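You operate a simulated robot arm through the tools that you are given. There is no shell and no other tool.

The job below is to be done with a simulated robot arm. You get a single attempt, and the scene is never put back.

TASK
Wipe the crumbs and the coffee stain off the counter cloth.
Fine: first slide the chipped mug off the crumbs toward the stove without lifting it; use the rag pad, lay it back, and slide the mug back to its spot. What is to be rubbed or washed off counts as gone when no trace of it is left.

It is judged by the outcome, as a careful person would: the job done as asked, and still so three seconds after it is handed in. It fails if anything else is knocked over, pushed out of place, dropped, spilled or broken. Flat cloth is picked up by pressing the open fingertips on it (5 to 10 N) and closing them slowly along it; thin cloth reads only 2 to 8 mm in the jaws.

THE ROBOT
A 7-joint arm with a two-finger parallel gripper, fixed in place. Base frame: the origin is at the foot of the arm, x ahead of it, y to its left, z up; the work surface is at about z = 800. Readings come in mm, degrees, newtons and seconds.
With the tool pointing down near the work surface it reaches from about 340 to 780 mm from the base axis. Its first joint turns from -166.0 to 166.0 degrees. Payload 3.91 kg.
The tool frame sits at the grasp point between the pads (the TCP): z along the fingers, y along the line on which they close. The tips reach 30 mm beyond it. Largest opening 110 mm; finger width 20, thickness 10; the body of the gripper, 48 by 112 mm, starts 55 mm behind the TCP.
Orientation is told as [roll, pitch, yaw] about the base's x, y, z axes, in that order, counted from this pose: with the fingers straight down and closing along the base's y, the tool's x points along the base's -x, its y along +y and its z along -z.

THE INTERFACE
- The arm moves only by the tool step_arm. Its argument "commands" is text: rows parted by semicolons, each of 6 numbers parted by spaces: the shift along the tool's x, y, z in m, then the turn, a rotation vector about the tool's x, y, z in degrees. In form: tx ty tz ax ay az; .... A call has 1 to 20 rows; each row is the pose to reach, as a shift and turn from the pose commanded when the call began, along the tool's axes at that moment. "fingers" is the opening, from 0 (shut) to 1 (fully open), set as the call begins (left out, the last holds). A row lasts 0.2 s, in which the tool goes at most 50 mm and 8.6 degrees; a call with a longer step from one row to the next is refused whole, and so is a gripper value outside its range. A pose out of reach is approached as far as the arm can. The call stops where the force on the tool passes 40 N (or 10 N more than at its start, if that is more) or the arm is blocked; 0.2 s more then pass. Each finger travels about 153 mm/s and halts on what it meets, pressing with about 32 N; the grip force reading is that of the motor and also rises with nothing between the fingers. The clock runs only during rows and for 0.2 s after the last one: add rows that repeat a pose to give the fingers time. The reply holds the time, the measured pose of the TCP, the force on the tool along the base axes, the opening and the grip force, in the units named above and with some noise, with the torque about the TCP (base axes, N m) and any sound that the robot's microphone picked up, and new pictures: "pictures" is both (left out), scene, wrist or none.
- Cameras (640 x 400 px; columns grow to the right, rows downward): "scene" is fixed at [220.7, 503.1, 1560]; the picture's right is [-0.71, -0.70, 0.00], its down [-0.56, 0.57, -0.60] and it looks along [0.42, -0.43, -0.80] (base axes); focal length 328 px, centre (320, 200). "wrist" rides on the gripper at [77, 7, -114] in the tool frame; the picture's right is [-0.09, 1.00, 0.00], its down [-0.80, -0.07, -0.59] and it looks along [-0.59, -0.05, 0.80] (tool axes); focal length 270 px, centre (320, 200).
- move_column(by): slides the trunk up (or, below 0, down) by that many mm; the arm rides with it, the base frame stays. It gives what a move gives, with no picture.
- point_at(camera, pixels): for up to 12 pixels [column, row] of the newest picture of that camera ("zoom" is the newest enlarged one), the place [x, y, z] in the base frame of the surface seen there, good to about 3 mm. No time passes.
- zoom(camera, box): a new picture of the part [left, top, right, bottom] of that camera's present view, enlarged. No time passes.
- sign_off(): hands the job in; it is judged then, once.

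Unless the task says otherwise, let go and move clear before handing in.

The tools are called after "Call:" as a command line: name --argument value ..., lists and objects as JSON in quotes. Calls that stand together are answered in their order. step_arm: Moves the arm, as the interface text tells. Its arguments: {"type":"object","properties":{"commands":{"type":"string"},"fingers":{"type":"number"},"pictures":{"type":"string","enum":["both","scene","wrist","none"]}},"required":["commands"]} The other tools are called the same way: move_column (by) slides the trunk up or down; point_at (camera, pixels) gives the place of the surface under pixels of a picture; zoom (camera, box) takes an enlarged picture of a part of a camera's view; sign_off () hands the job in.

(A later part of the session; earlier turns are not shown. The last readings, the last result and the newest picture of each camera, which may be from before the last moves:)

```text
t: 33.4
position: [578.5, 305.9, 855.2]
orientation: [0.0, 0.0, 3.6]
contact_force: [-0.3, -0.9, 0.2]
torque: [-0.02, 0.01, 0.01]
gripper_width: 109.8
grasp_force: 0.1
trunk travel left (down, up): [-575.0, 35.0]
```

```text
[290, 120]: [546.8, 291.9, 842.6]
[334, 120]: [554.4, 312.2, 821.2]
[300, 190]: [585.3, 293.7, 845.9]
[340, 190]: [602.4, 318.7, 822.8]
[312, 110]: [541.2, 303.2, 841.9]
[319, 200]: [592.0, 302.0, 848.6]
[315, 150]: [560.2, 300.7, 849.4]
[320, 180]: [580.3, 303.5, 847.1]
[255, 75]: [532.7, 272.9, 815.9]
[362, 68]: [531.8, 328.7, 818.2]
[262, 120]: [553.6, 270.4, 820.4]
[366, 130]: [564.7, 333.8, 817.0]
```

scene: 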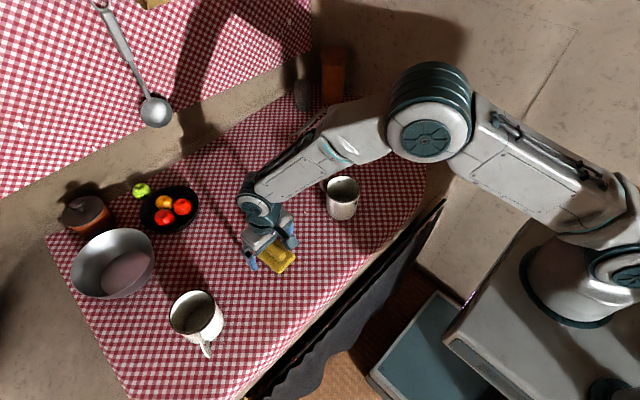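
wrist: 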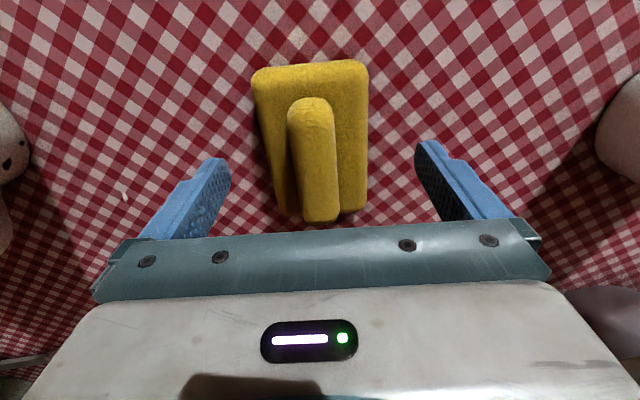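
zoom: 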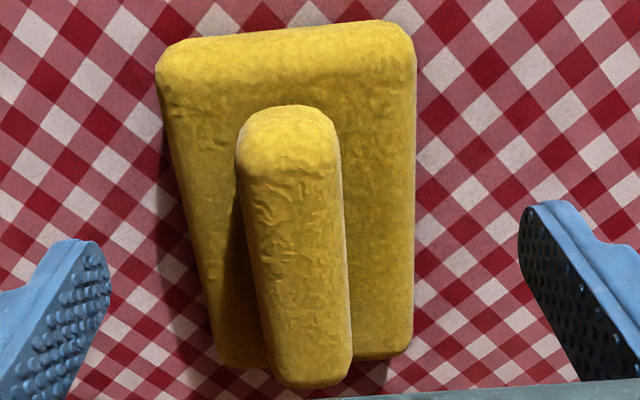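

The handle centre is at y≈303.3, so I'll shift 2.4 mm toward -y and close in two stages.

Call:
step_arm --commands "0 -0.0024 0 0 0 0; 0 -0.0024 0 0 0 0; 0 -0.0024 0 0 0 0; 0 -0.0024 0 0 0 0" --fingers 0.25 --pictures "wrist"

Call:
step_arm --commands "0 0 0 0 0 0; 0 0 0 0 0 0; 0 0 0 0 0 0; 0 0 0 0 0 0" --fingers 0.14 --pictures "wrist"

```text
t: 34.4
position: [578.3, 302.9, 856.5]
orientation: [0.0, 0.0, 3.5]
contact_force: [-0.7, 0.7, 0.0]
torque: [0.02, -0.02, -0.01]
gripper_width: 27.8
grasp_force: 0.0
trunk travel left (down, up): [-575.0, 35.0]
```

wrist: 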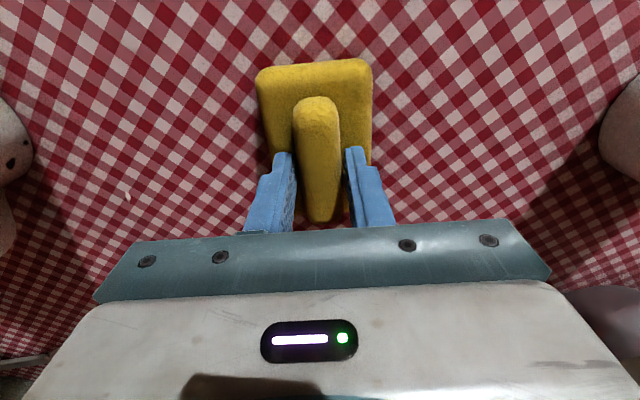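

```text
t: 35.4
position: [577.2, 302.5, 855.4]
orientation: [0.0, 0.0, 3.5]
contact_force: [0.9, 0.0, 0.0]
torque: [-0.04, 0.0, 0.03]
gripper_width: 22.8
grasp_force: 31.8
trunk travel left (down, up): [-575.0, 35.0]
```

wrist: 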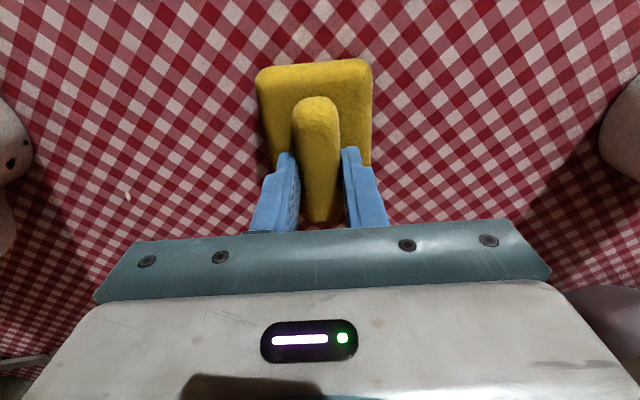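

The handle is held (22.8 mm, 31.8 N) at rest pose about (577.5, 303, 855.5), yaw 3.5°, which is where the pad goes back. I'll lift it 60 mm and check what lies beneath.

Call:
step_arm --commands "0 0 -0.005 0 0 0; 0 0 -0.02 0 0 0; 0 0 -0.04 0 0 0; 0 0 -0.06 0 0 0; 0 0 -0.06 0 0 0" --pictures "both"

Call:
zoom --camera "scene" --box '[230, 210, 330, 290]'

Call:
zoom --camera "wrist" --box '[220, 0, 430, 230]'

```text
t: 36.6
position: [577.2, 302.1, 915.6]
orientation: [0.0, 0.0, 3.6]
contact_force: [0.2, -0.6, -0.5]
torque: [-0.02, 0.01, -0.01]
gripper_width: 22.8
grasp_force: 31.8
trunk travel left (down, up): [-575.0, 35.0]
```

scene: 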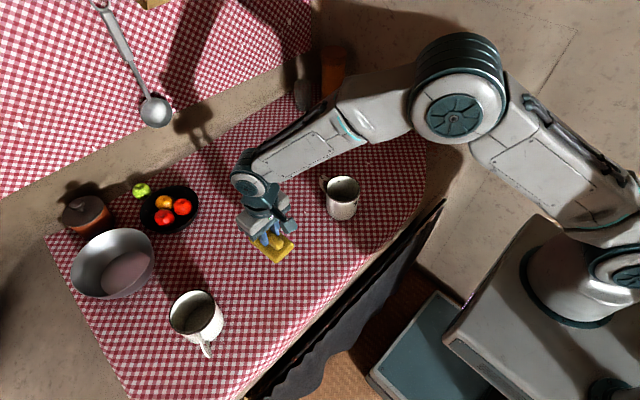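
wrist: 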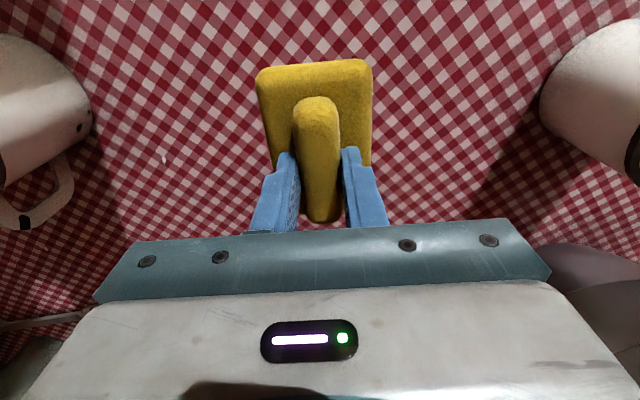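

```text
5.00 times, centred on (280, 250) of scene
```

zoom: 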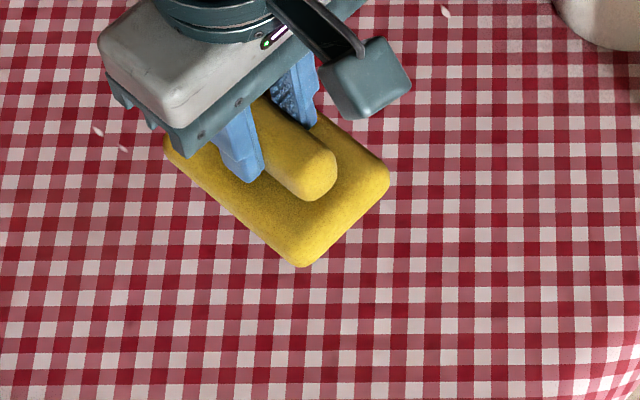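

```text
1.74 times, centred on (325, 115) of wrist
```

zoom: 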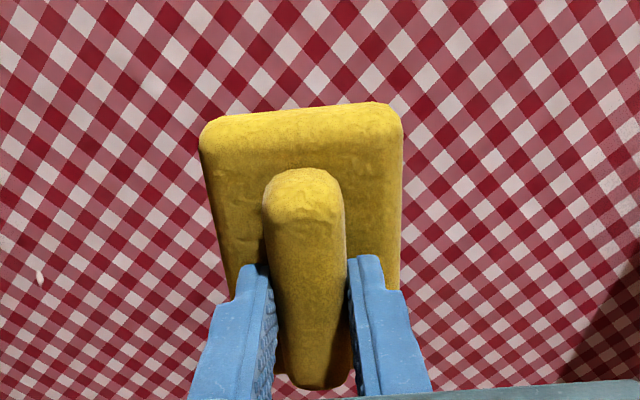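

Nothing shows under the pad, so I'll carry it high over the mug (rim at 890) to above the old spot at (554,-130), turning the yaw back to 0.

Call:
step_arm --commands "0 0 -0.04 0 0 0; 0 0 -0.075 0 0 0; 0.005 -0.04 -0.075 0 0 0; 0.01 -0.085 -0.075 0 0 0; 0.015 -0.13 -0.075 0 0 0.5; 0.02 -0.175 -0.075 0 0 1; 0.025 -0.22 -0.075 0 0 1.5; 0.03 -0.265 -0.075 0 0 2; 0.035 -0.31 -0.075 0 0 2.5; 0.04 -0.355 -0.075 0 0 3; 0.045 -0.4 -0.075 0 0 3.5; 0.05 -0.43 -0.075 0 0 3.5; 0.05 -0.43 -0.05 0 0 3.5; 0.05 -0.43 -0.01 0 0 3.5; 0.05 -0.43 0.02 0 0 3.5; 0.05 -0.43 0.035 0 0 3.5; 0.05 -0.43 0.035 0 0 3.5" --pictures "both"

Call:
zoom --camera "scene" --box '[220, 190, 350, 300]'

```text
t: 40.2
position: [556.5, -129.2, 881.1]
orientation: [0.0, 0.0, 0.1]
contact_force: [-0.2, 0.1, 0.3]
torque: [-0.01, -0.03, 0.0]
gripper_width: 22.6
grasp_force: 32.0
trunk travel left (down, up): [-575.0, 35.0]
```

scene: 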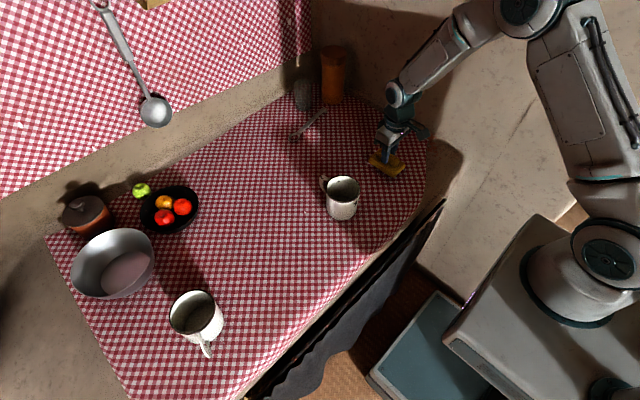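
wrist: 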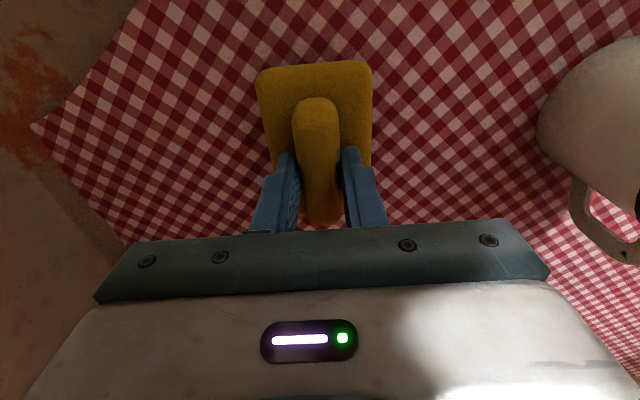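

```text
3.64 times, centred on (285, 245) of scene
```

zoom: 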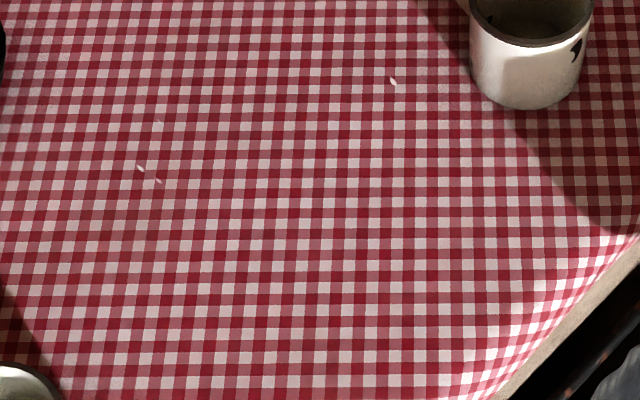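

The spot where the pad lay is clean. Now I'll lower the pad at the old mug spot to feel where contact starts.

Call:
step_arm --commands "0 0 0.01 0 0 0; 0 0 0.018 0 0 0; 0 0 0.021 0 0 0; 0 0 0.021 0 0 0" --pictures "none"

Call:
step_arm --commands "0 0 0.001 0 0 0; 0 0 0.002 0 0 0; 0 0 0.002 0 0 0" --pictures "none"

Call:
step_arm --commands "0 0 0.001 0 0 0; 0 0 0.002 0 0 0; 0 0 0.002 0 0 0" --pictures "none"

```text
t: 41.2
position: [554.1, -129.6, 861.0]
orientation: [0.1, -0.1, -0.1]
contact_force: [-0.3, -0.9, -0.7]
torque: [-0.02, 0.0, 0.02]
gripper_width: 22.9
grasp_force: 32.3
trunk travel left (down, up): [-575.0, 35.0]
```

```text
t: 42.0
position: [554.5, -131.1, 857.3]
orientation: [0.0, 0.0, -0.1]
contact_force: [0.2, -0.6, -0.5]
torque: [0.02, 0.01, 0.01]
gripper_width: 23.0
grasp_force: 31.9
trunk travel left (down, up): [-575.0, 35.0]
```

```text
t: 42.8
position: [554.3, -130.0, 855.9]
orientation: [0.1, 0.0, -0.1]
contact_force: [-0.1, -0.3, -0.2]
torque: [-0.01, 0.0, 0.01]
gripper_width: 22.8
grasp_force: 31.7
trunk travel left (down, up): [-575.0, 35.0]
```

At TCP z≈856 there is still no contact force although the drawn cloth is already overlapped, which fits the surface being flat below it. I'll continue in 1 mm steps.

Call:
step_arm --commands "0 0 0.001 0 0 0; 0 0 0.001 0 0 0" --pictures "wrist"

Call:
step_arm --commands "0 0 0.001 0 0 0; 0 0 0.001 0 0 0" --pictures "none"

```text
t: 43.4
position: [553.4, -129.5, 856.8]
orientation: [-0.1, -0.1, 0.0]
contact_force: [-1.6, 0.0, 7.4]
torque: [0.02, 0.24, -0.01]
gripper_width: 22.7
grasp_force: 32.4
trunk travel left (down, up): [-575.0, 35.0]
```

wrist: 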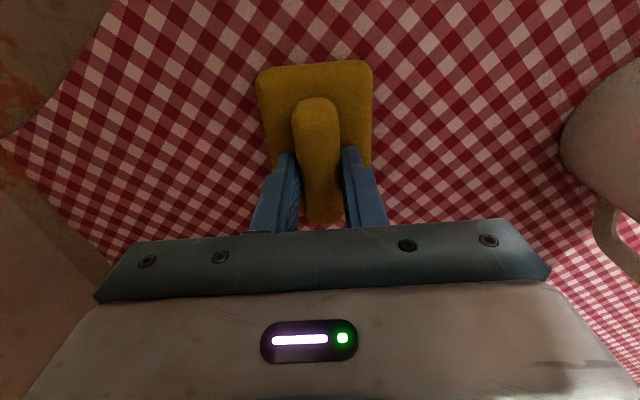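

```text
t: 44.0
position: [553.8, -129.9, 855.3]
orientation: [0.0, -0.2, 0.0]
contact_force: [-1.8, 0.2, 20.8]
torque: [0.05, 0.42, -0.02]
gripper_width: 22.9
grasp_force: 31.9
trunk travel left (down, up): [-575.0, 35.0]
```

Contact comes at TCP z≈856 (7.4 N, then 20.8 N one millimetre lower), the same height as where the pad rested. So the real surface is level, and the drawn cloth hides low marks by about 4 mm here. I'll ease the pressure and map the drawn cloth's height elsewhere to see where a stain could be hidden.

Call:
step_arm --commands "0 0 -0.0008 0 0 0; 0 0 -0.0008 0 0 0" --pictures "both"

Call:
point_at --camera "scene" --pixels '[[260, 330], [262, 334], [258, 338], [264, 328], [130, 350], [134, 354], [128, 346], [138, 350], [230, 220], [234, 224], [228, 216], [238, 220]]'

Call:
point_at --camera "scene" --pixels '[[300, 250], [304, 254], [298, 246], [308, 250], [280, 190], [284, 194], [278, 186], [288, 190], [320, 280], [316, 276], [310, 284], [324, 270]]'

Call:
point_at --camera "scene" --pixels '[[380, 200], [384, 204], [378, 196], [388, 200], [410, 170], [414, 174], [408, 166], [418, 170], [330, 150], [334, 154], [328, 146], [338, 150]]'

```text
t: 44.6
position: [554.2, -129.9, 855.4]
orientation: [-0.1, 0.0, 0.1]
contact_force: [-0.4, -0.6, 13.4]
torque: [-0.04, -0.19, -0.03]
gripper_width: 23.0
grasp_force: 32.2
trunk travel left (down, up): [-575.0, 35.0]
```

scene: 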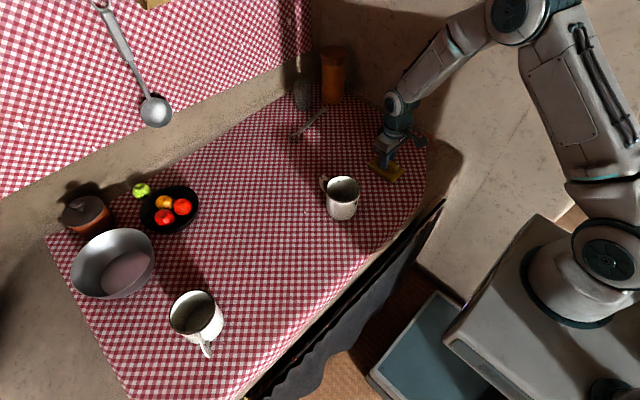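
wrist: 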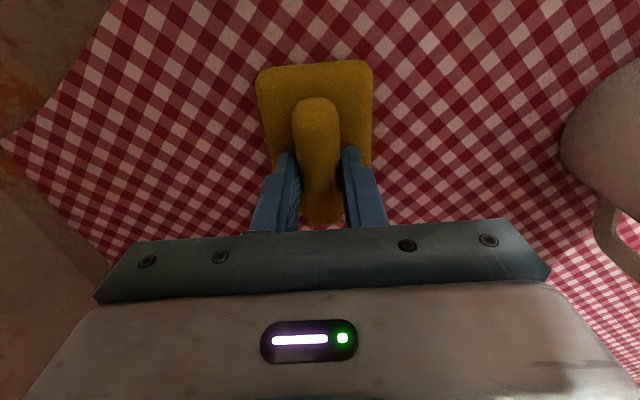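

```text
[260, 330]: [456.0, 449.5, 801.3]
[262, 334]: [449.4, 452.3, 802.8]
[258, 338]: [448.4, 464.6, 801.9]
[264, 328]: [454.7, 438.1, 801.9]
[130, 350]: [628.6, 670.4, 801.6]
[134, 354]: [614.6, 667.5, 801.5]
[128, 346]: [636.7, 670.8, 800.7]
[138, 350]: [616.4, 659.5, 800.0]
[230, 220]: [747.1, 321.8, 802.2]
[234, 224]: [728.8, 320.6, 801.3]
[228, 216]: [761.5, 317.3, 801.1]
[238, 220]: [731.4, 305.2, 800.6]
```

```text
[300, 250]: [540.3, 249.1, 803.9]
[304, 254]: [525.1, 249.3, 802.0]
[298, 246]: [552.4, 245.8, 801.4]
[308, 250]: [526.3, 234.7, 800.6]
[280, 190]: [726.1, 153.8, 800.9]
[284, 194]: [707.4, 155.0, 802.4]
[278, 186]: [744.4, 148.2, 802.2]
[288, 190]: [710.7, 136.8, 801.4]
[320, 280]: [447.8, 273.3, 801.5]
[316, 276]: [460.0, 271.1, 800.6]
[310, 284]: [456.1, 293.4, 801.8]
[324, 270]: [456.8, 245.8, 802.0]
```

```text
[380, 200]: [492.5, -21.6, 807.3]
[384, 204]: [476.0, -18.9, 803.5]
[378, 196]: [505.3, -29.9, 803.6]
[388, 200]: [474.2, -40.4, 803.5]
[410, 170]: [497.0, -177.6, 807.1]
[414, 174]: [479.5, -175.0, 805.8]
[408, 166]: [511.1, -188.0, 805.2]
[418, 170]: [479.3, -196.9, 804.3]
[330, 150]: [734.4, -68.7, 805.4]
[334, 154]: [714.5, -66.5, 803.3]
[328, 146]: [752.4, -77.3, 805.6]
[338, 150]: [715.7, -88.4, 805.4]
```

Average readings put the drawn cloth at about 801.5 for y≥150 but 804–806 for y≤0, so any hidden marks must lie in the right-hand area around the old mug spot. I'm pressing at 13 N now, so I'll start rubbing there with overlapping strokes and watch the force.

Call:
step_arm --commands "0 -0.02 0 0 0 0; 0 -0.045 0 0 0 0; 0 -0.07 0 0 0 0; 0 -0.05 0 0 0 0; 0 -0.025 0 0 0 0; 0 0 0 0 0 0; 0 0.025 0 0 0 0; 0 0.05 0 0 0 0; 0 0.07 0 0 0 0; 0.01 0.05 0 0 0 0; 0.02 0.025 0 0 0 0; 0.02 0 0 0 0 0; 0.02 -0.025 0 0 0 0; 0.02 -0.05 0 0 0 0; 0.02 -0.07 0 0 0 0; 0.02 -0.05 0 0 0 0; 0.02 -0.025 0 0 0 0; 0.02 0 0 0 0 0; 0.02 0.025 0 0 0 0; 0.02 0.05 0 0 0 0" --pictures "both"

Call:
zoom --camera "scene" --box '[340, 120, 440, 200]'

```text
t: 48.8
position: [534.7, -78.2, 857.2]
orientation: [-0.1, 0.0, -0.1]
contact_force: [-0.1, -0.3, -0.3]
torque: [-0.02, 0.01, 0.0]
gripper_width: 23.1
grasp_force: 31.9
trunk travel left (down, up): [-575.0, 35.0]
```

scene: 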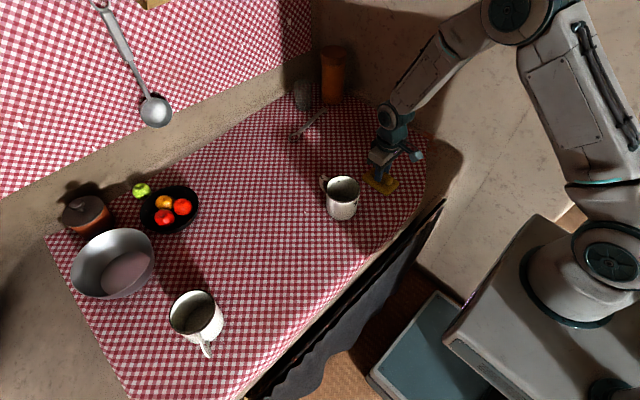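
wrist: 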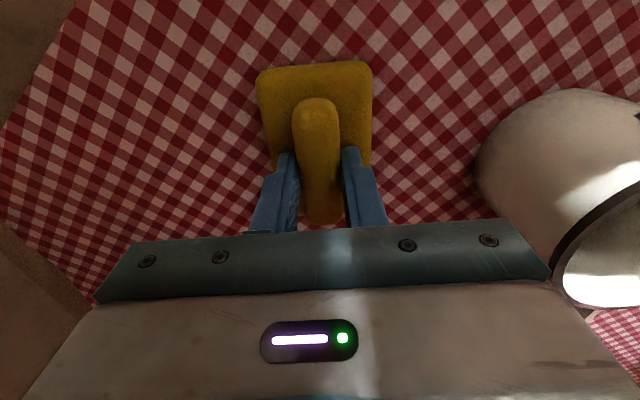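

```text
5.00 times, centred on (390, 160) of scene
```

zoom: 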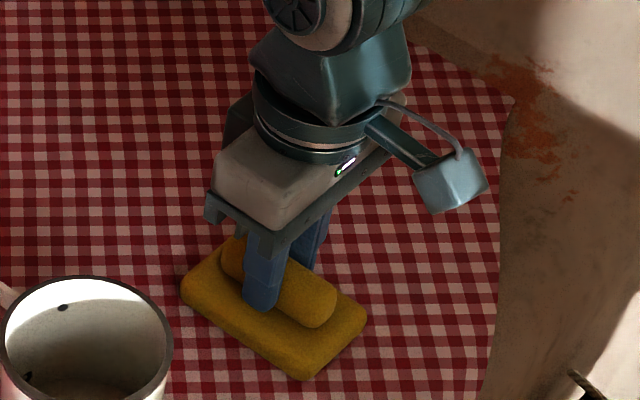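

After these strokes the force reads about 0 and z 857, so the pad lost contact along the way. I'll press down again in small steps until it reads 10–15 N.

Call:
step_arm --commands "0 0 0.001 0 0 0; 0 0 0.001 0 0 0" --pictures "none"

Call:
step_arm --commands "0 0 0.0007 0 0 0; 0 0 0.0007 0 0 0" --pictures "none"

```text
t: 49.4
position: [534.2, -80.0, 856.4]
orientation: [0.0, -0.1, 0.0]
contact_force: [0.8, -0.6, 13.1]
torque: [0.04, 0.33, 0.02]
gripper_width: 23.2
grasp_force: 32.0
trunk travel left (down, up): [-575.0, 35.0]
```

```text
t: 50.0
position: [534.9, -79.9, 855.5]
orientation: [0.0, -0.2, -0.1]
contact_force: [1.0, -0.4, 27.7]
torque: [-0.04, 0.39, -0.01]
gripper_width: 22.9
grasp_force: 31.9
trunk travel left (down, up): [-575.0, 35.0]
```

Now 27.7 N, about 15–20 N per mm. I'll ease to a moderate pressure and do a short stroke to see how the force behaves.

Call:
step_arm --commands "0 0 -0.0005 0 0 0; 0 -0.02 -0.0005 0 0 0; 0 -0.04 -0.0005 0 0 0; 0 -0.04 -0.0005 0 0 0" --pictures "none"

Call:
step_arm --commands "0 -0.02 0 0 0 0; 0 -0.04 0 0 0 0; 0 -0.06 0 0 0 0; 0 -0.06 0 0 0 0" --pictures "none"

Call:
step_arm --commands "0 0.02 0 0 0 0; 0 0.04 0 0 0 0; 0 0.06 0 0 0 0; 0 0.08 0 0 0 0; 0 0.1 0 0 0 0; 0 0.1 0 0 0 0" --pictures "none"

```text
t: 51.0
position: [533.7, -119.8, 855.1]
orientation: [0.0, 0.0, -0.1]
contact_force: [-0.9, 3.8, 13.0]
torque: [0.1, -0.43, 0.07]
gripper_width: 22.9
grasp_force: 32.1
trunk travel left (down, up): [-575.0, 35.0]
```

```text
t: 52.0
position: [533.1, -180.1, 854.0]
orientation: [-0.1, 0.0, 0.0]
contact_force: [-1.2, 5.2, 16.1]
torque: [0.2, 0.16, 0.03]
gripper_width: 22.8
grasp_force: 31.6
trunk travel left (down, up): [-575.0, 35.0]
```

```text
t: 53.0
position: [536.0, -107.4, 855.4]
orientation: [-0.3, -0.4, 0.3]
contact_force: [-0.8, -2.4, 15.6]
torque: [0.08, 0.43, 0.14]
gripper_width: 22.7
grasp_force: 32.5
trunk travel left (down, up): [-575.0, 35.0]
stopped in row 4: the force on the tool passed its limit at 41 N (the readings are from after the stop); the commanded pose is now the measured one
```

The call stopped in row 4 at 41 N while moving toward +y, so this pressure is too much while sliding. I'll raise slightly, correct the small tilt, and look for anything solid there.

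Call:
step_arm --commands "0 0 -0.003 -0.3 0.4 0.3; 0 0 -0.003 -0.3 0.4 0.3; 0 0 -0.003 -0.3 0.4 0.3" --pictures "both"

Call:
zoom --camera "wrist" --box '[200, 0, 460, 230]'

Call:
zoom --camera "scene" --box '[340, 120, 440, 200]'

```text
t: 53.8
position: [535.6, -108.2, 855.6]
orientation: [0.0, 0.3, -0.3]
contact_force: [0.7, 1.4, -0.6]
torque: [0.0, -0.02, 0.01]
gripper_width: 22.8
grasp_force: 32.3
trunk travel left (down, up): [-575.0, 35.0]
```

scene: 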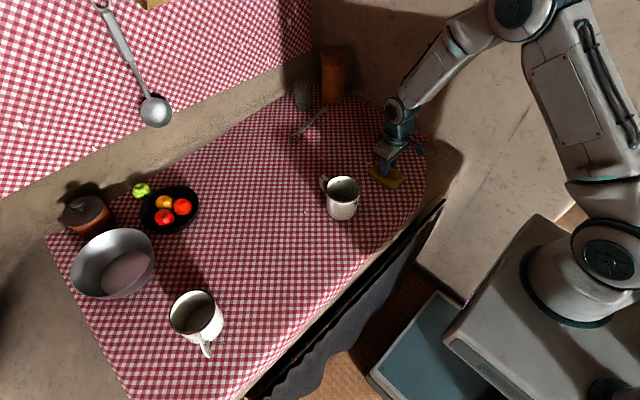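
wrist: 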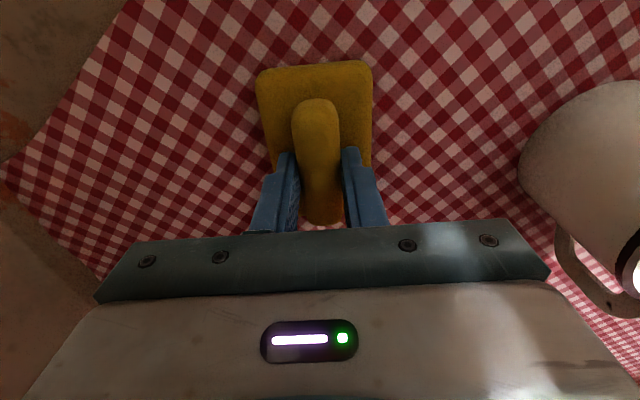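

```text
1.74 times, centred on (330, 115) of wrist
```

zoom: 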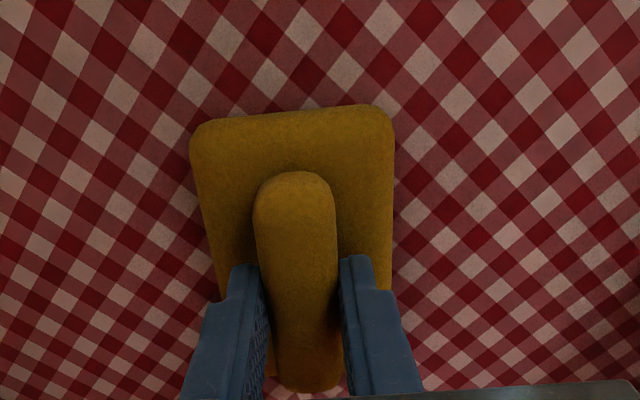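

```text
5.00 times, centred on (390, 160) of scene
```

zoom: 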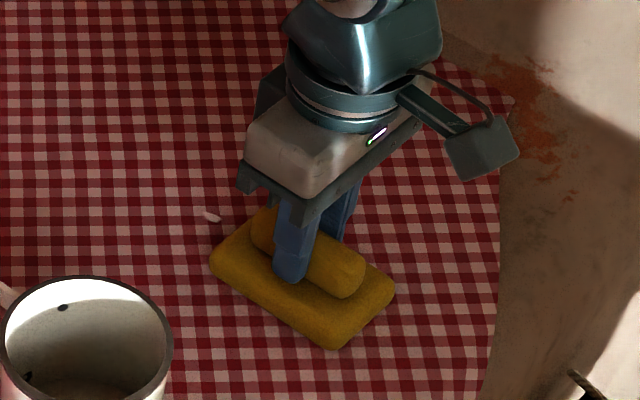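

No obstacle is visible and the pad sits squarely in the grip. The orientation reads a slight [0, 0.3, -0.3] error, so I'll correct it and press down gently again.

Call:
step_arm --commands "0 0 0 0 -0.3 -0.3; 0 0 0 0 -0.3 -0.3" --pictures "none"

Call:
step_arm --commands "0 0 0.001 0 0 0; 0 0 0.001 0 0 0" --pictures "none"

Call:
step_arm --commands "0 0 0.0005 0 0 0; 0 0 0.0005 0 0 0" --pictures "none"

```text
t: 54.4
position: [536.9, -108.2, 856.0]
orientation: [0.2, -0.1, 0.0]
contact_force: [-0.3, -0.5, -0.3]
torque: [0.03, -0.02, 0.01]
gripper_width: 23.1
grasp_force: 31.5
trunk travel left (down, up): [-575.0, 35.0]
```

```text
t: 55.0
position: [537.8, -107.9, 855.1]
orientation: [0.1, -0.2, 0.0]
contact_force: [-0.3, -0.1, -0.5]
torque: [-0.03, -0.03, 0.01]
gripper_width: 22.6
grasp_force: 31.8
trunk travel left (down, up): [-575.0, 35.0]
```

```text
t: 55.6
position: [535.9, -108.5, 855.5]
orientation: [0.1, -0.3, 0.1]
contact_force: [1.2, -0.6, 4.6]
torque: [-0.11, -0.28, 0.02]
gripper_width: 23.1
grasp_force: 31.9
trunk travel left (down, up): [-575.0, 35.0]
```

Contact at 4.6 N. I'll add a little pressure and make a slower stroke (10 mm per row) out and back.

Call:
step_arm --commands "0 0 0.0004 0 0 0; 0 -0.01 0.0004 0 0 0; 0 -0.02 0.0004 0 0 0; 0 -0.03 0.0004 0 0 0; 0 -0.04 0.0004 0 0 0; 0 -0.05 0.0004 0 0 0; 0 -0.06 0.0004 0 0 0; 0 -0.07 0.0004 0 0 0; 0 -0.08 0.0004 0 0 0; 0 -0.09 0.0004 0 0 0" --pictures "none"

Call:
step_arm --commands "0 0.01 0 0 0 0; 0 0.02 0 0 0 0; 0 0.03 0 0 0 0; 0 0.04 0 0 0 0; 0 0.05 0 0 0 0; 0 0.06 0 0 0 0; 0 0.07 0 0 0 0; 0 0.08 0 0 0 0; 0 0.09 0 0 0 0; 0 0.1 0 0 0 0; 0 0.11 0 0 0 0; 0 0.12 0 0 0 0; 0 0.13 0 0 0 0" --pictures "none"

```text
t: 57.8
position: [535.7, -196.4, 855.3]
orientation: [0.1, -0.2, 0.1]
contact_force: [-1.2, 5.9, 12.5]
torque: [0.08, -0.04, 0.03]
gripper_width: 23.2
grasp_force: 32.5
trunk travel left (down, up): [-575.0, 35.0]
```

```text
t: 60.6
position: [534.6, -68.3, 854.5]
orientation: [0.2, -0.2, 0.1]
contact_force: [0.3, -7.2, 15.6]
torque: [-0.25, -0.17, -0.04]
gripper_width: 22.7
grasp_force: 32.2
trunk travel left (down, up): [-575.0, 35.0]
```

Slow strokes keep contact steady at 12–16 N. I'll now cover the surrounding area in overlapping lines, moving to x≈580 and keeping y below -15 near the parked mug.

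Call:
step_arm --commands "0 0.012 0 0 0 0; 0 0.024 0 0 0 0; 0 0.036 0 0 0 0; 0 0.048 0 0 0 0; -0.011 0.05 0 0 0 0; -0.022 0.05 0 0 0 0; -0.034 0.05 0 0 0 0; -0.045 0.05 0 0 0 0; -0.045 0.038 0 0 0 0; -0.045 0.026 0 0 0 0; -0.045 0.014 0 0 0 0; -0.045 0.002 0 0 0 0; -0.045 -0.01 0 0 0 0; -0.045 -0.022 0 0 0 0; -0.045 -0.034 0 0 0 0; -0.045 -0.046 0 0 0 0; -0.045 -0.058 0 0 0 0; -0.045 -0.07 0 0 0 0; -0.045 -0.082 0 0 0 0; -0.045 -0.094 0 0 0 0" --pictures "none"

Call:
step_arm --commands "0 -0.012 0 0 0 0; 0 -0.024 0 0 0 0; 0 -0.036 0 0 0 0; 0 -0.048 0 0 0 0; 0 -0.06 0 0 0 0; 0 -0.072 0 0 0 0; 0 -0.084 0 0 0 0; 0 -0.084 0 0 0 0" --pictures "both"

```text
t: 64.8
position: [580.1, -164.1, 854.3]
orientation: [0.1, -0.1, 0.0]
contact_force: [1.2, 1.4, 7.0]
torque: [-0.03, -0.23, 0.06]
gripper_width: 22.8
grasp_force: 31.7
trunk travel left (down, up): [-575.0, 35.0]
```

```text
t: 66.6
position: [579.5, -247.3, 854.8]
orientation: [0.2, -0.3, 0.0]
contact_force: [-0.2, 1.1, 3.5]
torque: [-0.06, -0.01, 0.02]
gripper_width: 22.9
grasp_force: 31.5
trunk travel left (down, up): [-575.0, 35.0]
```

scene: 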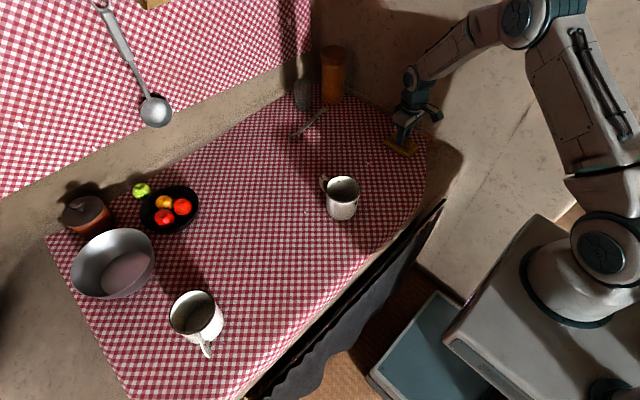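
wrist: 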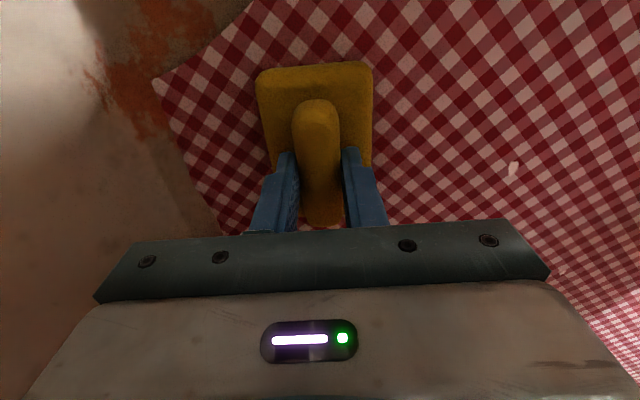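

The force has dropped to 3.5 N at (580,-247), so I'll press slightly more and come back along x≈630.

Call:
step_arm --commands "-0.012 0 0.0004 0 0 0; -0.024 0 0.0004 0 0 0; -0.036 0 0.0004 0 0 0; -0.048 0 0.0004 0 0 0; -0.05 0.012 0.0004 0 0 0; -0.05 0.024 0.0004 0 0 0; -0.05 0.036 0.0004 0 0 0; -0.05 0.048 0.0004 0 0 0; -0.05 0.06 0.0004 0 0 0; -0.05 0.072 0.0004 0 0 0; -0.05 0.084 0.0004 0 0 0; -0.05 0.096 0.0004 0 0 0; -0.05 0.108 0.0004 0 0 0; -0.05 0.12 0.0004 0 0 0; -0.05 0.132 0.0004 0 0 0; -0.05 0.144 0.0004 0 0 0; -0.05 0.156 0.0004 0 0 0; -0.05 0.168 0.0004 0 0 0; -0.05 0.18 0.0004 0 0 0" --pictures "none"

Call:
step_arm --commands "0 0.012 0 0 0 0; 0 0.024 0 0 0 0; 0 0.036 0 0 0 0; 0 0.048 0 0 0 0; 0 0.048 0 0 0 0" --pictures "none"

```text
t: 70.6
position: [631.1, -67.9, 854.5]
orientation: [0.1, -0.3, 0.0]
contact_force: [1.1, -3.9, 7.6]
torque: [-0.14, 0.18, 0.06]
gripper_width: 23.0
grasp_force: 31.7
trunk travel left (down, up): [-575.0, 35.0]
```

```text
t: 71.8
position: [629.4, -17.9, 854.6]
orientation: [0.1, -0.1, 0.1]
contact_force: [-0.1, -1.1, 3.4]
torque: [-0.11, -0.15, -0.02]
gripper_width: 22.9
grasp_force: 31.8
trunk travel left (down, up): [-575.0, 35.0]
```

Contact stays at 3–8 N here, so I'll level a small tilt, press a touch more, and do the x≈680 line.

Call:
step_arm --commands "-0.012 0 0.0004 0.1 0.2 0; -0.024 0 0.0004 0.1 0.2 0; -0.036 0 0.0004 0.1 0.2 0; -0.05 0 0.0004 0.1 0.2 0; -0.05 -0.012 0.0004 0.1 0.2 0; -0.05 -0.024 0.0004 0.1 0.2 0; -0.05 -0.036 0.0004 0.1 0.2 0; -0.05 -0.048 0.0004 0.1 0.2 0; -0.05 -0.06 0.0004 0.1 0.2 0; -0.05 -0.072 0.0004 0.1 0.2 0; -0.05 -0.084 0.0004 0.1 0.2 0; -0.05 -0.096 0.0004 0.1 0.2 0; -0.05 -0.108 0.0004 0.1 0.2 0; -0.05 -0.12 0.0004 0.1 0.2 0; -0.05 -0.132 0.0004 0.1 0.2 0; -0.05 -0.144 0.0004 0.1 0.2 0; -0.05 -0.156 0.0004 0.1 0.2 0; -0.05 -0.168 0.0004 0.1 0.2 0; -0.05 -0.18 0.0004 0.1 0.2 0" --pictures "none"

Call:
step_arm --commands "0 -0.012 0 0 0 0; 0 -0.024 0 0 0 0; 0 -0.036 0 0 0 0; 0 -0.048 0 0 0 0; 0 -0.048 0 0 0 0" --pictures "both"

```text
t: 75.8
position: [680.3, -197.5, 854.2]
orientation: [0.1, 0.0, 0.1]
contact_force: [-0.3, 1.8, 4.5]
torque: [0.03, -0.11, -0.02]
gripper_width: 22.9
grasp_force: 31.9
trunk travel left (down, up): [-575.0, 35.0]
```

```text
t: 77.0
position: [680.6, -246.1, 854.2]
orientation: [0.0, 0.1, 0.1]
contact_force: [0.1, 1.6, 5.9]
torque: [0.02, 0.03, 0.0]
gripper_width: 23.0
grasp_force: 31.4
trunk travel left (down, up): [-575.0, 35.0]
```

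scene: 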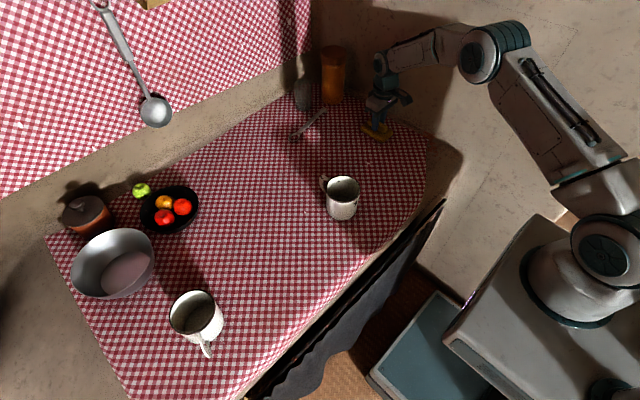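
wrist: 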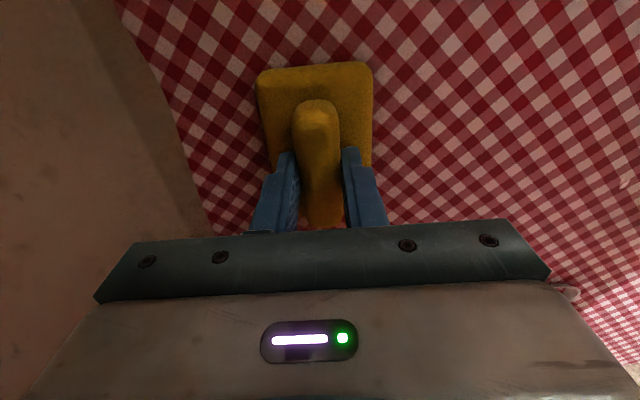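

Contact is steady at 5–6 N and nothing is near. I'll continue with the x≈720 line from y=-246 up past the mug's far side.

Call:
step_arm --commands "-0.012 0 0.0003 0 0 0; -0.024 0 0.0003 0 0 0; -0.036 0 0.0003 0 0 0; -0.04 0.01 0.0003 0 0 0; -0.04 0.024 0.0003 0 0 0; -0.04 0.038 0.0003 0 0 0; -0.04 0.052 0.0003 0 0 0; -0.04 0.066 0.0003 0 0 0; -0.04 0.08 0.0003 0 0 0; -0.04 0.094 0.0003 0 0 0; -0.04 0.108 0.0003 0 0 0; -0.04 0.122 0.0003 0 0 0; -0.04 0.136 0.0003 0 0 0; -0.04 0.15 0.0003 0 0 0; -0.04 0.164 0.0003 0 0 0; -0.04 0.178 0.0003 0 0 0; -0.04 0.192 0.0003 0 0 0; -0.04 0.206 0.0003 0 0 0; -0.04 0.22 0.0003 0 0 0; -0.04 0.22 0.0003 0 0 0" --pictures "none"

Call:
step_arm --commands "0 0.012 0 0 0 0; 0 0.026 0 0 0 0; 0 0.04 0 0 0 0; 0 0.054 0 0 0 0; 0 0.068 0 0 0 0; 0 0.082 0 0 0 0; 0 0.096 0 0 0 0; 0 0.11 0 0 0 0; 0 0.124 0 0 0 0; 0 0.138 0 0 0 0; 0 0.152 0 0 0 0; 0 0.166 0 0 0 0; 0 0.18 0 0 0 0; 0 0.194 0 0 0 0; 0 0.208 0 0 0 0; 0 0.22 0 0 0 0; 0 0.22 0 0 0 0" --pictures "both"

```text
t: 81.2
position: [720.7, -27.3, 854.0]
orientation: [0.0, 0.0, 0.1]
contact_force: [0.9, -4.4, 12.3]
torque: [-0.13, 0.12, 0.01]
gripper_width: 22.8
grasp_force: 32.1
trunk travel left (down, up): [-575.0, 35.0]
```

```text
t: 84.8
position: [720.2, 193.6, 854.6]
orientation: [0.1, 0.0, 0.2]
contact_force: [0.8, -0.6, 2.9]
torque: [-0.03, 0.0, 0.01]
gripper_width: 22.8
grasp_force: 31.9
trunk travel left (down, up): [-575.0, 35.0]
```

scene: 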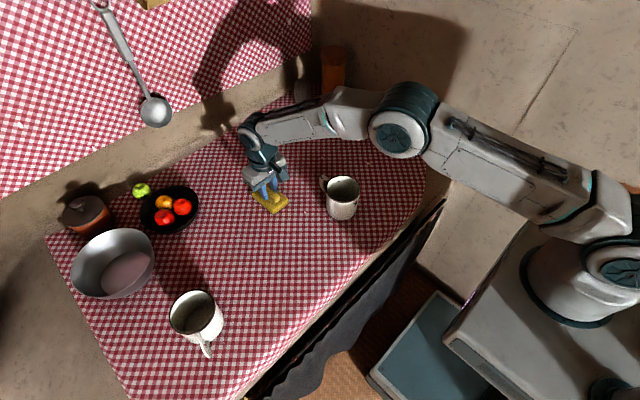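
wrist: 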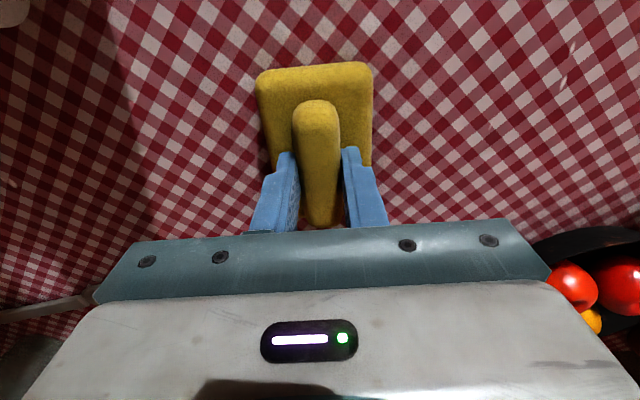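

Contact held well along this line. I'll check where the front edge of the cloth runs before wiping in front of the mug.

Call:
point_at --camera "scene" --pixels '[[345, 262], [350, 270], [355, 262], [365, 255], [375, 245], [385, 240], [395, 230], [405, 222], [412, 210], [420, 200], [425, 185], [428, 165]]'

Call:
zoom --camera "scene" --box '[300, 160, 440, 290]'

Call:
point_at --camera "wrist" --pixels '[[560, 240], [575, 275], [20, 20], [70, 300]]'

```text
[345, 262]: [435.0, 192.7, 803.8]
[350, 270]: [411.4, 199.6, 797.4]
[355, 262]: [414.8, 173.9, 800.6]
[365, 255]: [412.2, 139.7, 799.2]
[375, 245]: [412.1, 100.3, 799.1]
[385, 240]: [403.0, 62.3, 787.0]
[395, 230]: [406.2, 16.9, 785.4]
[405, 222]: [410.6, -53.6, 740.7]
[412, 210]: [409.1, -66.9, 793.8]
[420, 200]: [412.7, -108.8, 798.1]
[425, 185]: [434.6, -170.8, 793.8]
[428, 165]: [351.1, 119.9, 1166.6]
```

```text
3.08 times, centred on (370, 225) of scene
```

zoom: 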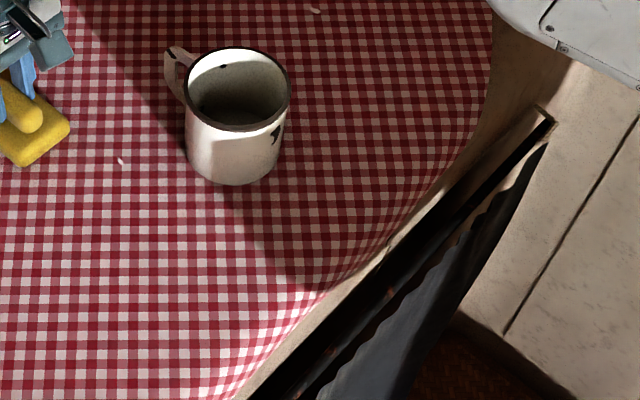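

```text
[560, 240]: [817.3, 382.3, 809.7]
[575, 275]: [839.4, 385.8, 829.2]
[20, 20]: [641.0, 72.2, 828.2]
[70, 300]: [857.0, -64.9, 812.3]
```

The front edge is at x≈412, so a line at x≈457 stays on the counter. I'll stroke along -x at y≈165, behind the parked mug (its edge is at y≈113).

Call:
step_arm --commands "0 -0.012 0.0004 0 0 0; 0 -0.026 0.0004 0 0 0; 0.014 -0.028 0.0004 0 0 0; 0.028 -0.028 0.0004 0 0 0; 0.042 -0.028 0.0004 0 0 0; 0.056 -0.028 0.0004 0 0 0; 0.07 -0.028 0.0004 0 0 0; 0.084 -0.028 0.0004 0 0 0; 0.098 -0.028 0.0004 0 0 0; 0.112 -0.028 0.0004 0 0 0; 0.126 -0.028 0.0004 0 0 0; 0.14 -0.028 0.0004 0 0 0; 0.154 -0.028 0.0004 0 0 0; 0.168 -0.028 0.0004 0 0 0; 0.182 -0.028 0.0004 0 0 0; 0.196 -0.028 0.0004 0 0 0; 0.21 -0.028 0.0004 0 0 0; 0.224 -0.028 0.0004 0 0 0; 0.238 -0.028 0.0004 0 0 0; 0.252 -0.028 0.0004 0 0 0" --pictures "none"

```text
t: 89.0
position: [468.5, 166.6, 854.3]
orientation: [-0.1, 0.1, 0.1]
contact_force: [-0.4, 0.3, -1.1]
torque: [0.01, -0.03, -0.02]
gripper_width: 22.6
grasp_force: 31.7
trunk travel left (down, up): [-575.0, 35.0]
```

Contact was lost near (468,167), so I'll press down again in small steps.

Call:
step_arm --commands "0 0 0.0005 0 0 0; 0 0 0.0005 0 0 0" --pictures "none"

Call:
step_arm --commands "0 0 0.0005 0 0 0; 0 0 0.0005 0 0 0" --pictures "none"

```text
t: 89.6
position: [468.0, 164.7, 854.4]
orientation: [0.0, 0.2, 0.1]
contact_force: [-2.6, 0.6, 4.9]
torque: [-0.02, 0.26, 0.02]
gripper_width: 23.0
grasp_force: 31.8
trunk travel left (down, up): [-575.0, 35.0]
```

```text
t: 90.2
position: [468.3, 165.4, 853.9]
orientation: [0.2, 0.0, 0.0]
contact_force: [-4.7, 0.8, 17.0]
torque: [-0.05, 0.53, 0.02]
gripper_width: 22.9
grasp_force: 32.5
trunk travel left (down, up): [-575.0, 35.0]
```

Now 17 N. I'll ease slightly and stroke along x≈457 in front of the mug toward -y.

Call:
step_arm --commands "0.011 0 -0.0003 0 0 0; 0.011 -0.013 -0.0003 0 0 0; 0.011 -0.026 -0.0003 0 0 0; 0.011 -0.039 -0.0003 0 0 0; 0.011 -0.052 -0.0003 0 0 0; 0.011 -0.065 -0.0003 0 0 0; 0.011 -0.078 -0.0003 0 0 0; 0.011 -0.091 -0.0003 0 0 0; 0.011 -0.104 -0.0003 0 0 0; 0.011 -0.117 -0.0003 0 0 0; 0.011 -0.13 -0.0003 0 0 0; 0.011 -0.143 -0.0003 0 0 0; 0.011 -0.156 -0.0003 0 0 0; 0.011 -0.169 -0.0003 0 0 0; 0.011 -0.182 -0.0003 0 0 0; 0.011 -0.195 -0.0003 0 0 0; 0.011 -0.208 -0.0003 0 0 0; 0.011 -0.221 -0.0003 0 0 0; 0.011 -0.221 -0.0003 0 0 0" --pictures "wrist"

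```text
t: 94.2
position: [457.8, -56.9, 854.1]
orientation: [0.0, 0.0, 0.0]
contact_force: [-0.8, 4.2, 11.4]
torque: [0.15, 0.12, -0.04]
gripper_width: 22.9
grasp_force: 31.9
trunk travel left (down, up): [-575.0, 35.0]
```

wrist: 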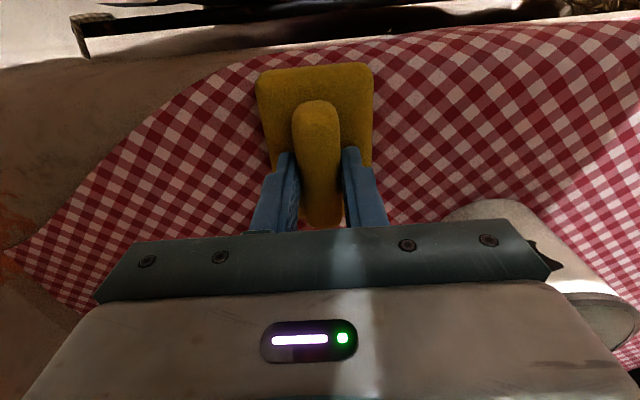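

Steady at 11 N. Next come orthogonal strokes along x; from earlier readings I need about 1 mm less depth at x≈720 than at x≈457, so I'll ramp the depth accordingly, first at y≈-30.

Call:
step_arm --commands "0 0.013 0 0 0 0; 0 0.026 0 0 0 0; -0.013 0.027 -0.00005 0 0 0; -0.027 0.027 -0.0001 0 0 0; -0.041 0.027 -0.00015 0 0 0; -0.055 0.027 -0.0002 0 0 0; -0.069 0.027 -0.00025 0 0 0; -0.083 0.027 -0.0003 0 0 0; -0.097 0.027 -0.00035 0 0 0; -0.111 0.027 -0.0004 0 0 0; -0.125 0.027 -0.00045 0 0 0; -0.139 0.027 -0.0005 0 0 0; -0.153 0.027 -0.00055 0 0 0; -0.167 0.027 -0.0006 0 0 0; -0.181 0.027 -0.00065 0 0 0; -0.195 0.027 -0.0007 0 0 0; -0.209 0.027 -0.00075 0 0 0; -0.223 0.027 -0.0008 0 0 0; -0.237 0.027 -0.00085 0 0 0; -0.251 0.027 -0.0009 0 0 0" --pictures "none"

```text
t: 98.4
position: [710.0, -29.2, 854.4]
orientation: [0.0, 0.1, 0.1]
contact_force: [-0.1, 1.0, -0.7]
torque: [-0.02, 0.01, 0.0]
gripper_width: 23.1
grasp_force: 32.0
trunk travel left (down, up): [-575.0, 35.0]
```

Contact was lost again at TCP z≈854.4, about 2 mm lower than the first contact, so the pad is creeping up between the fingers. I'll set it down here, open a little, lower the tips onto the pad's base and re-grip so it can't creep.

Call:
step_arm --commands "0 0 0.0005 0 0 0; 0 0 0.0005 0 0 0" --pictures "none"

Call:
step_arm --commands "0 0 0.0003 0 0 0; 0 0 0.0003 0 0 0" --pictures "wrist"

```text
t: 99.0
position: [709.4, -29.3, 852.4]
orientation: [0.1, 0.0, 0.1]
contact_force: [0.0, 0.7, -0.6]
torque: [-0.01, -0.04, -0.03]
gripper_width: 22.9
grasp_force: 32.0
trunk travel left (down, up): [-575.0, 35.0]
```

```text
t: 99.6
position: [709.7, -29.1, 854.7]
orientation: [0.1, 0.1, 0.1]
contact_force: [-1.1, 0.5, 1.3]
torque: [0.0, -0.06, 0.01]
gripper_width: 22.8
grasp_force: 31.6
trunk travel left (down, up): [-575.0, 35.0]
```

wrist: 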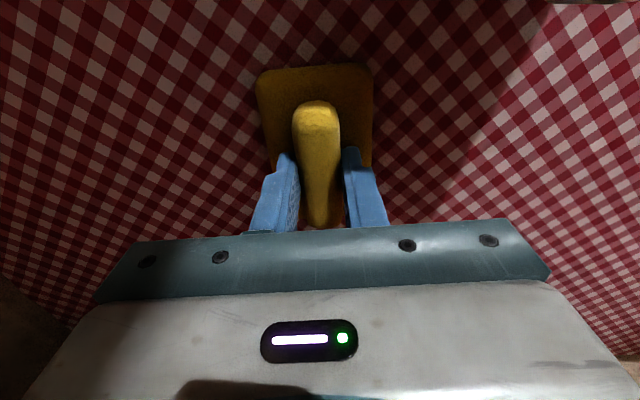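

The pad is now lightly on the surface (1.3 N). I'll open slightly, then lower about 3 mm until the tips meet the pad's base.

Call:
step_arm --commands "0 0 0 0 0 0; 0 0 0 0 0 0; 0 0 0.001 0 0 0; 0 0 0.002 0 0 0; 0 0 0.002 0 0 0" --fingers 0.3 --pictures "none"

Call:
step_arm --commands "0 0 0.0005 0 0 0; 0 0 0.001 0 0 0; 0 0 0.001 0 0 0" --fingers 0.3 --pictures "none"

```text
t: 100.8
position: [709.9, -29.9, 851.0]
orientation: [0.0, 0.0, 0.1]
contact_force: [2.4, 0.3, 8.8]
torque: [-0.01, -0.05, -0.03]
gripper_width: 33.1
grasp_force: 0.1
trunk travel left (down, up): [-575.0, 35.0]
```

```text
t: 101.6
position: [710.1, -29.1, 852.0]
orientation: [0.0, -0.2, 0.0]
contact_force: [2.7, -1.1, 17.2]
torque: [-0.03, -0.12, -0.02]
gripper_width: 33.0
grasp_force: 0.0
trunk travel left (down, up): [-575.0, 35.0]
```

The tips touch the pad base at TCP z≈851.5 (8.8 then 17.2 N). I'll ease off slightly and close on the handle here.

Call:
step_arm --commands "0 0 -0.0008 0 0 0; 0 0 -0.0008 0 0 0; 0 0 -0.0008 0 0 0; 0 0 -0.0008 0 0 0" --fingers 0.12 --pictures "wrist"

```text
t: 102.6
position: [707.7, -30.7, 852.1]
orientation: [0.0, -0.1, 0.1]
contact_force: [3.7, -1.7, 15.1]
torque: [-0.04, -0.17, 0.0]
gripper_width: 23.3
grasp_force: 31.4
trunk travel left (down, up): [-575.0, 35.0]
```

wrist: 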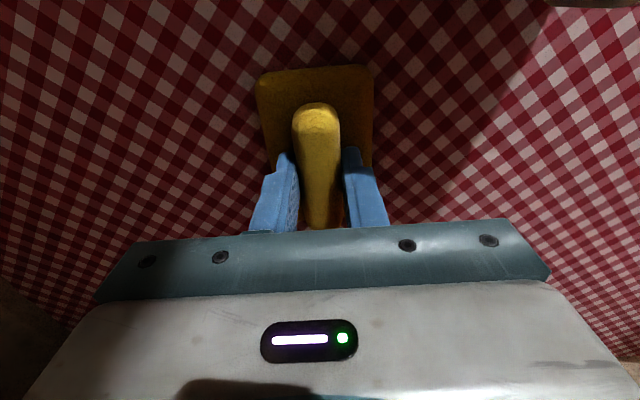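

Re-gripped at 23.3 mm with 15 N on the surface. Now I'll stroke along -x at y≈-65 at constant height.

Call:
step_arm --commands "0 -0.012 -0.0003 0 0 0; 0 -0.024 -0.0003 0 0 0; 0 -0.035 -0.0003 0 0 0; 0.014 -0.035 -0.0003 0 0 0; 0.028 -0.035 -0.0003 0 0 0; 0.042 -0.035 -0.0003 0 0 0; 0.056 -0.035 -0.0003 0 0 0; 0.07 -0.035 -0.0003 0 0 0; 0.084 -0.035 -0.0003 0 0 0; 0.098 -0.035 -0.0003 0 0 0; 0.112 -0.035 -0.0003 0 0 0; 0.126 -0.035 -0.0003 0 0 0; 0.14 -0.035 -0.0003 0 0 0; 0.154 -0.035 -0.0003 0 0 0; 0.168 -0.035 -0.0003 0 0 0; 0.182 -0.035 -0.0003 0 0 0; 0.196 -0.035 -0.0003 0 0 0; 0.21 -0.035 -0.0003 0 0 0; 0.224 -0.035 -0.0003 0 0 0; 0.238 -0.035 -0.0003 0 0 0" --pictures "none"

```text
t: 106.8
position: [470.3, -64.3, 851.6]
orientation: [0.0, 0.2, 0.1]
contact_force: [3.5, 0.5, 12.1]
torque: [-0.03, -0.72, 0.03]
gripper_width: 23.1
grasp_force: 31.9
trunk travel left (down, up): [-575.0, 35.0]
```

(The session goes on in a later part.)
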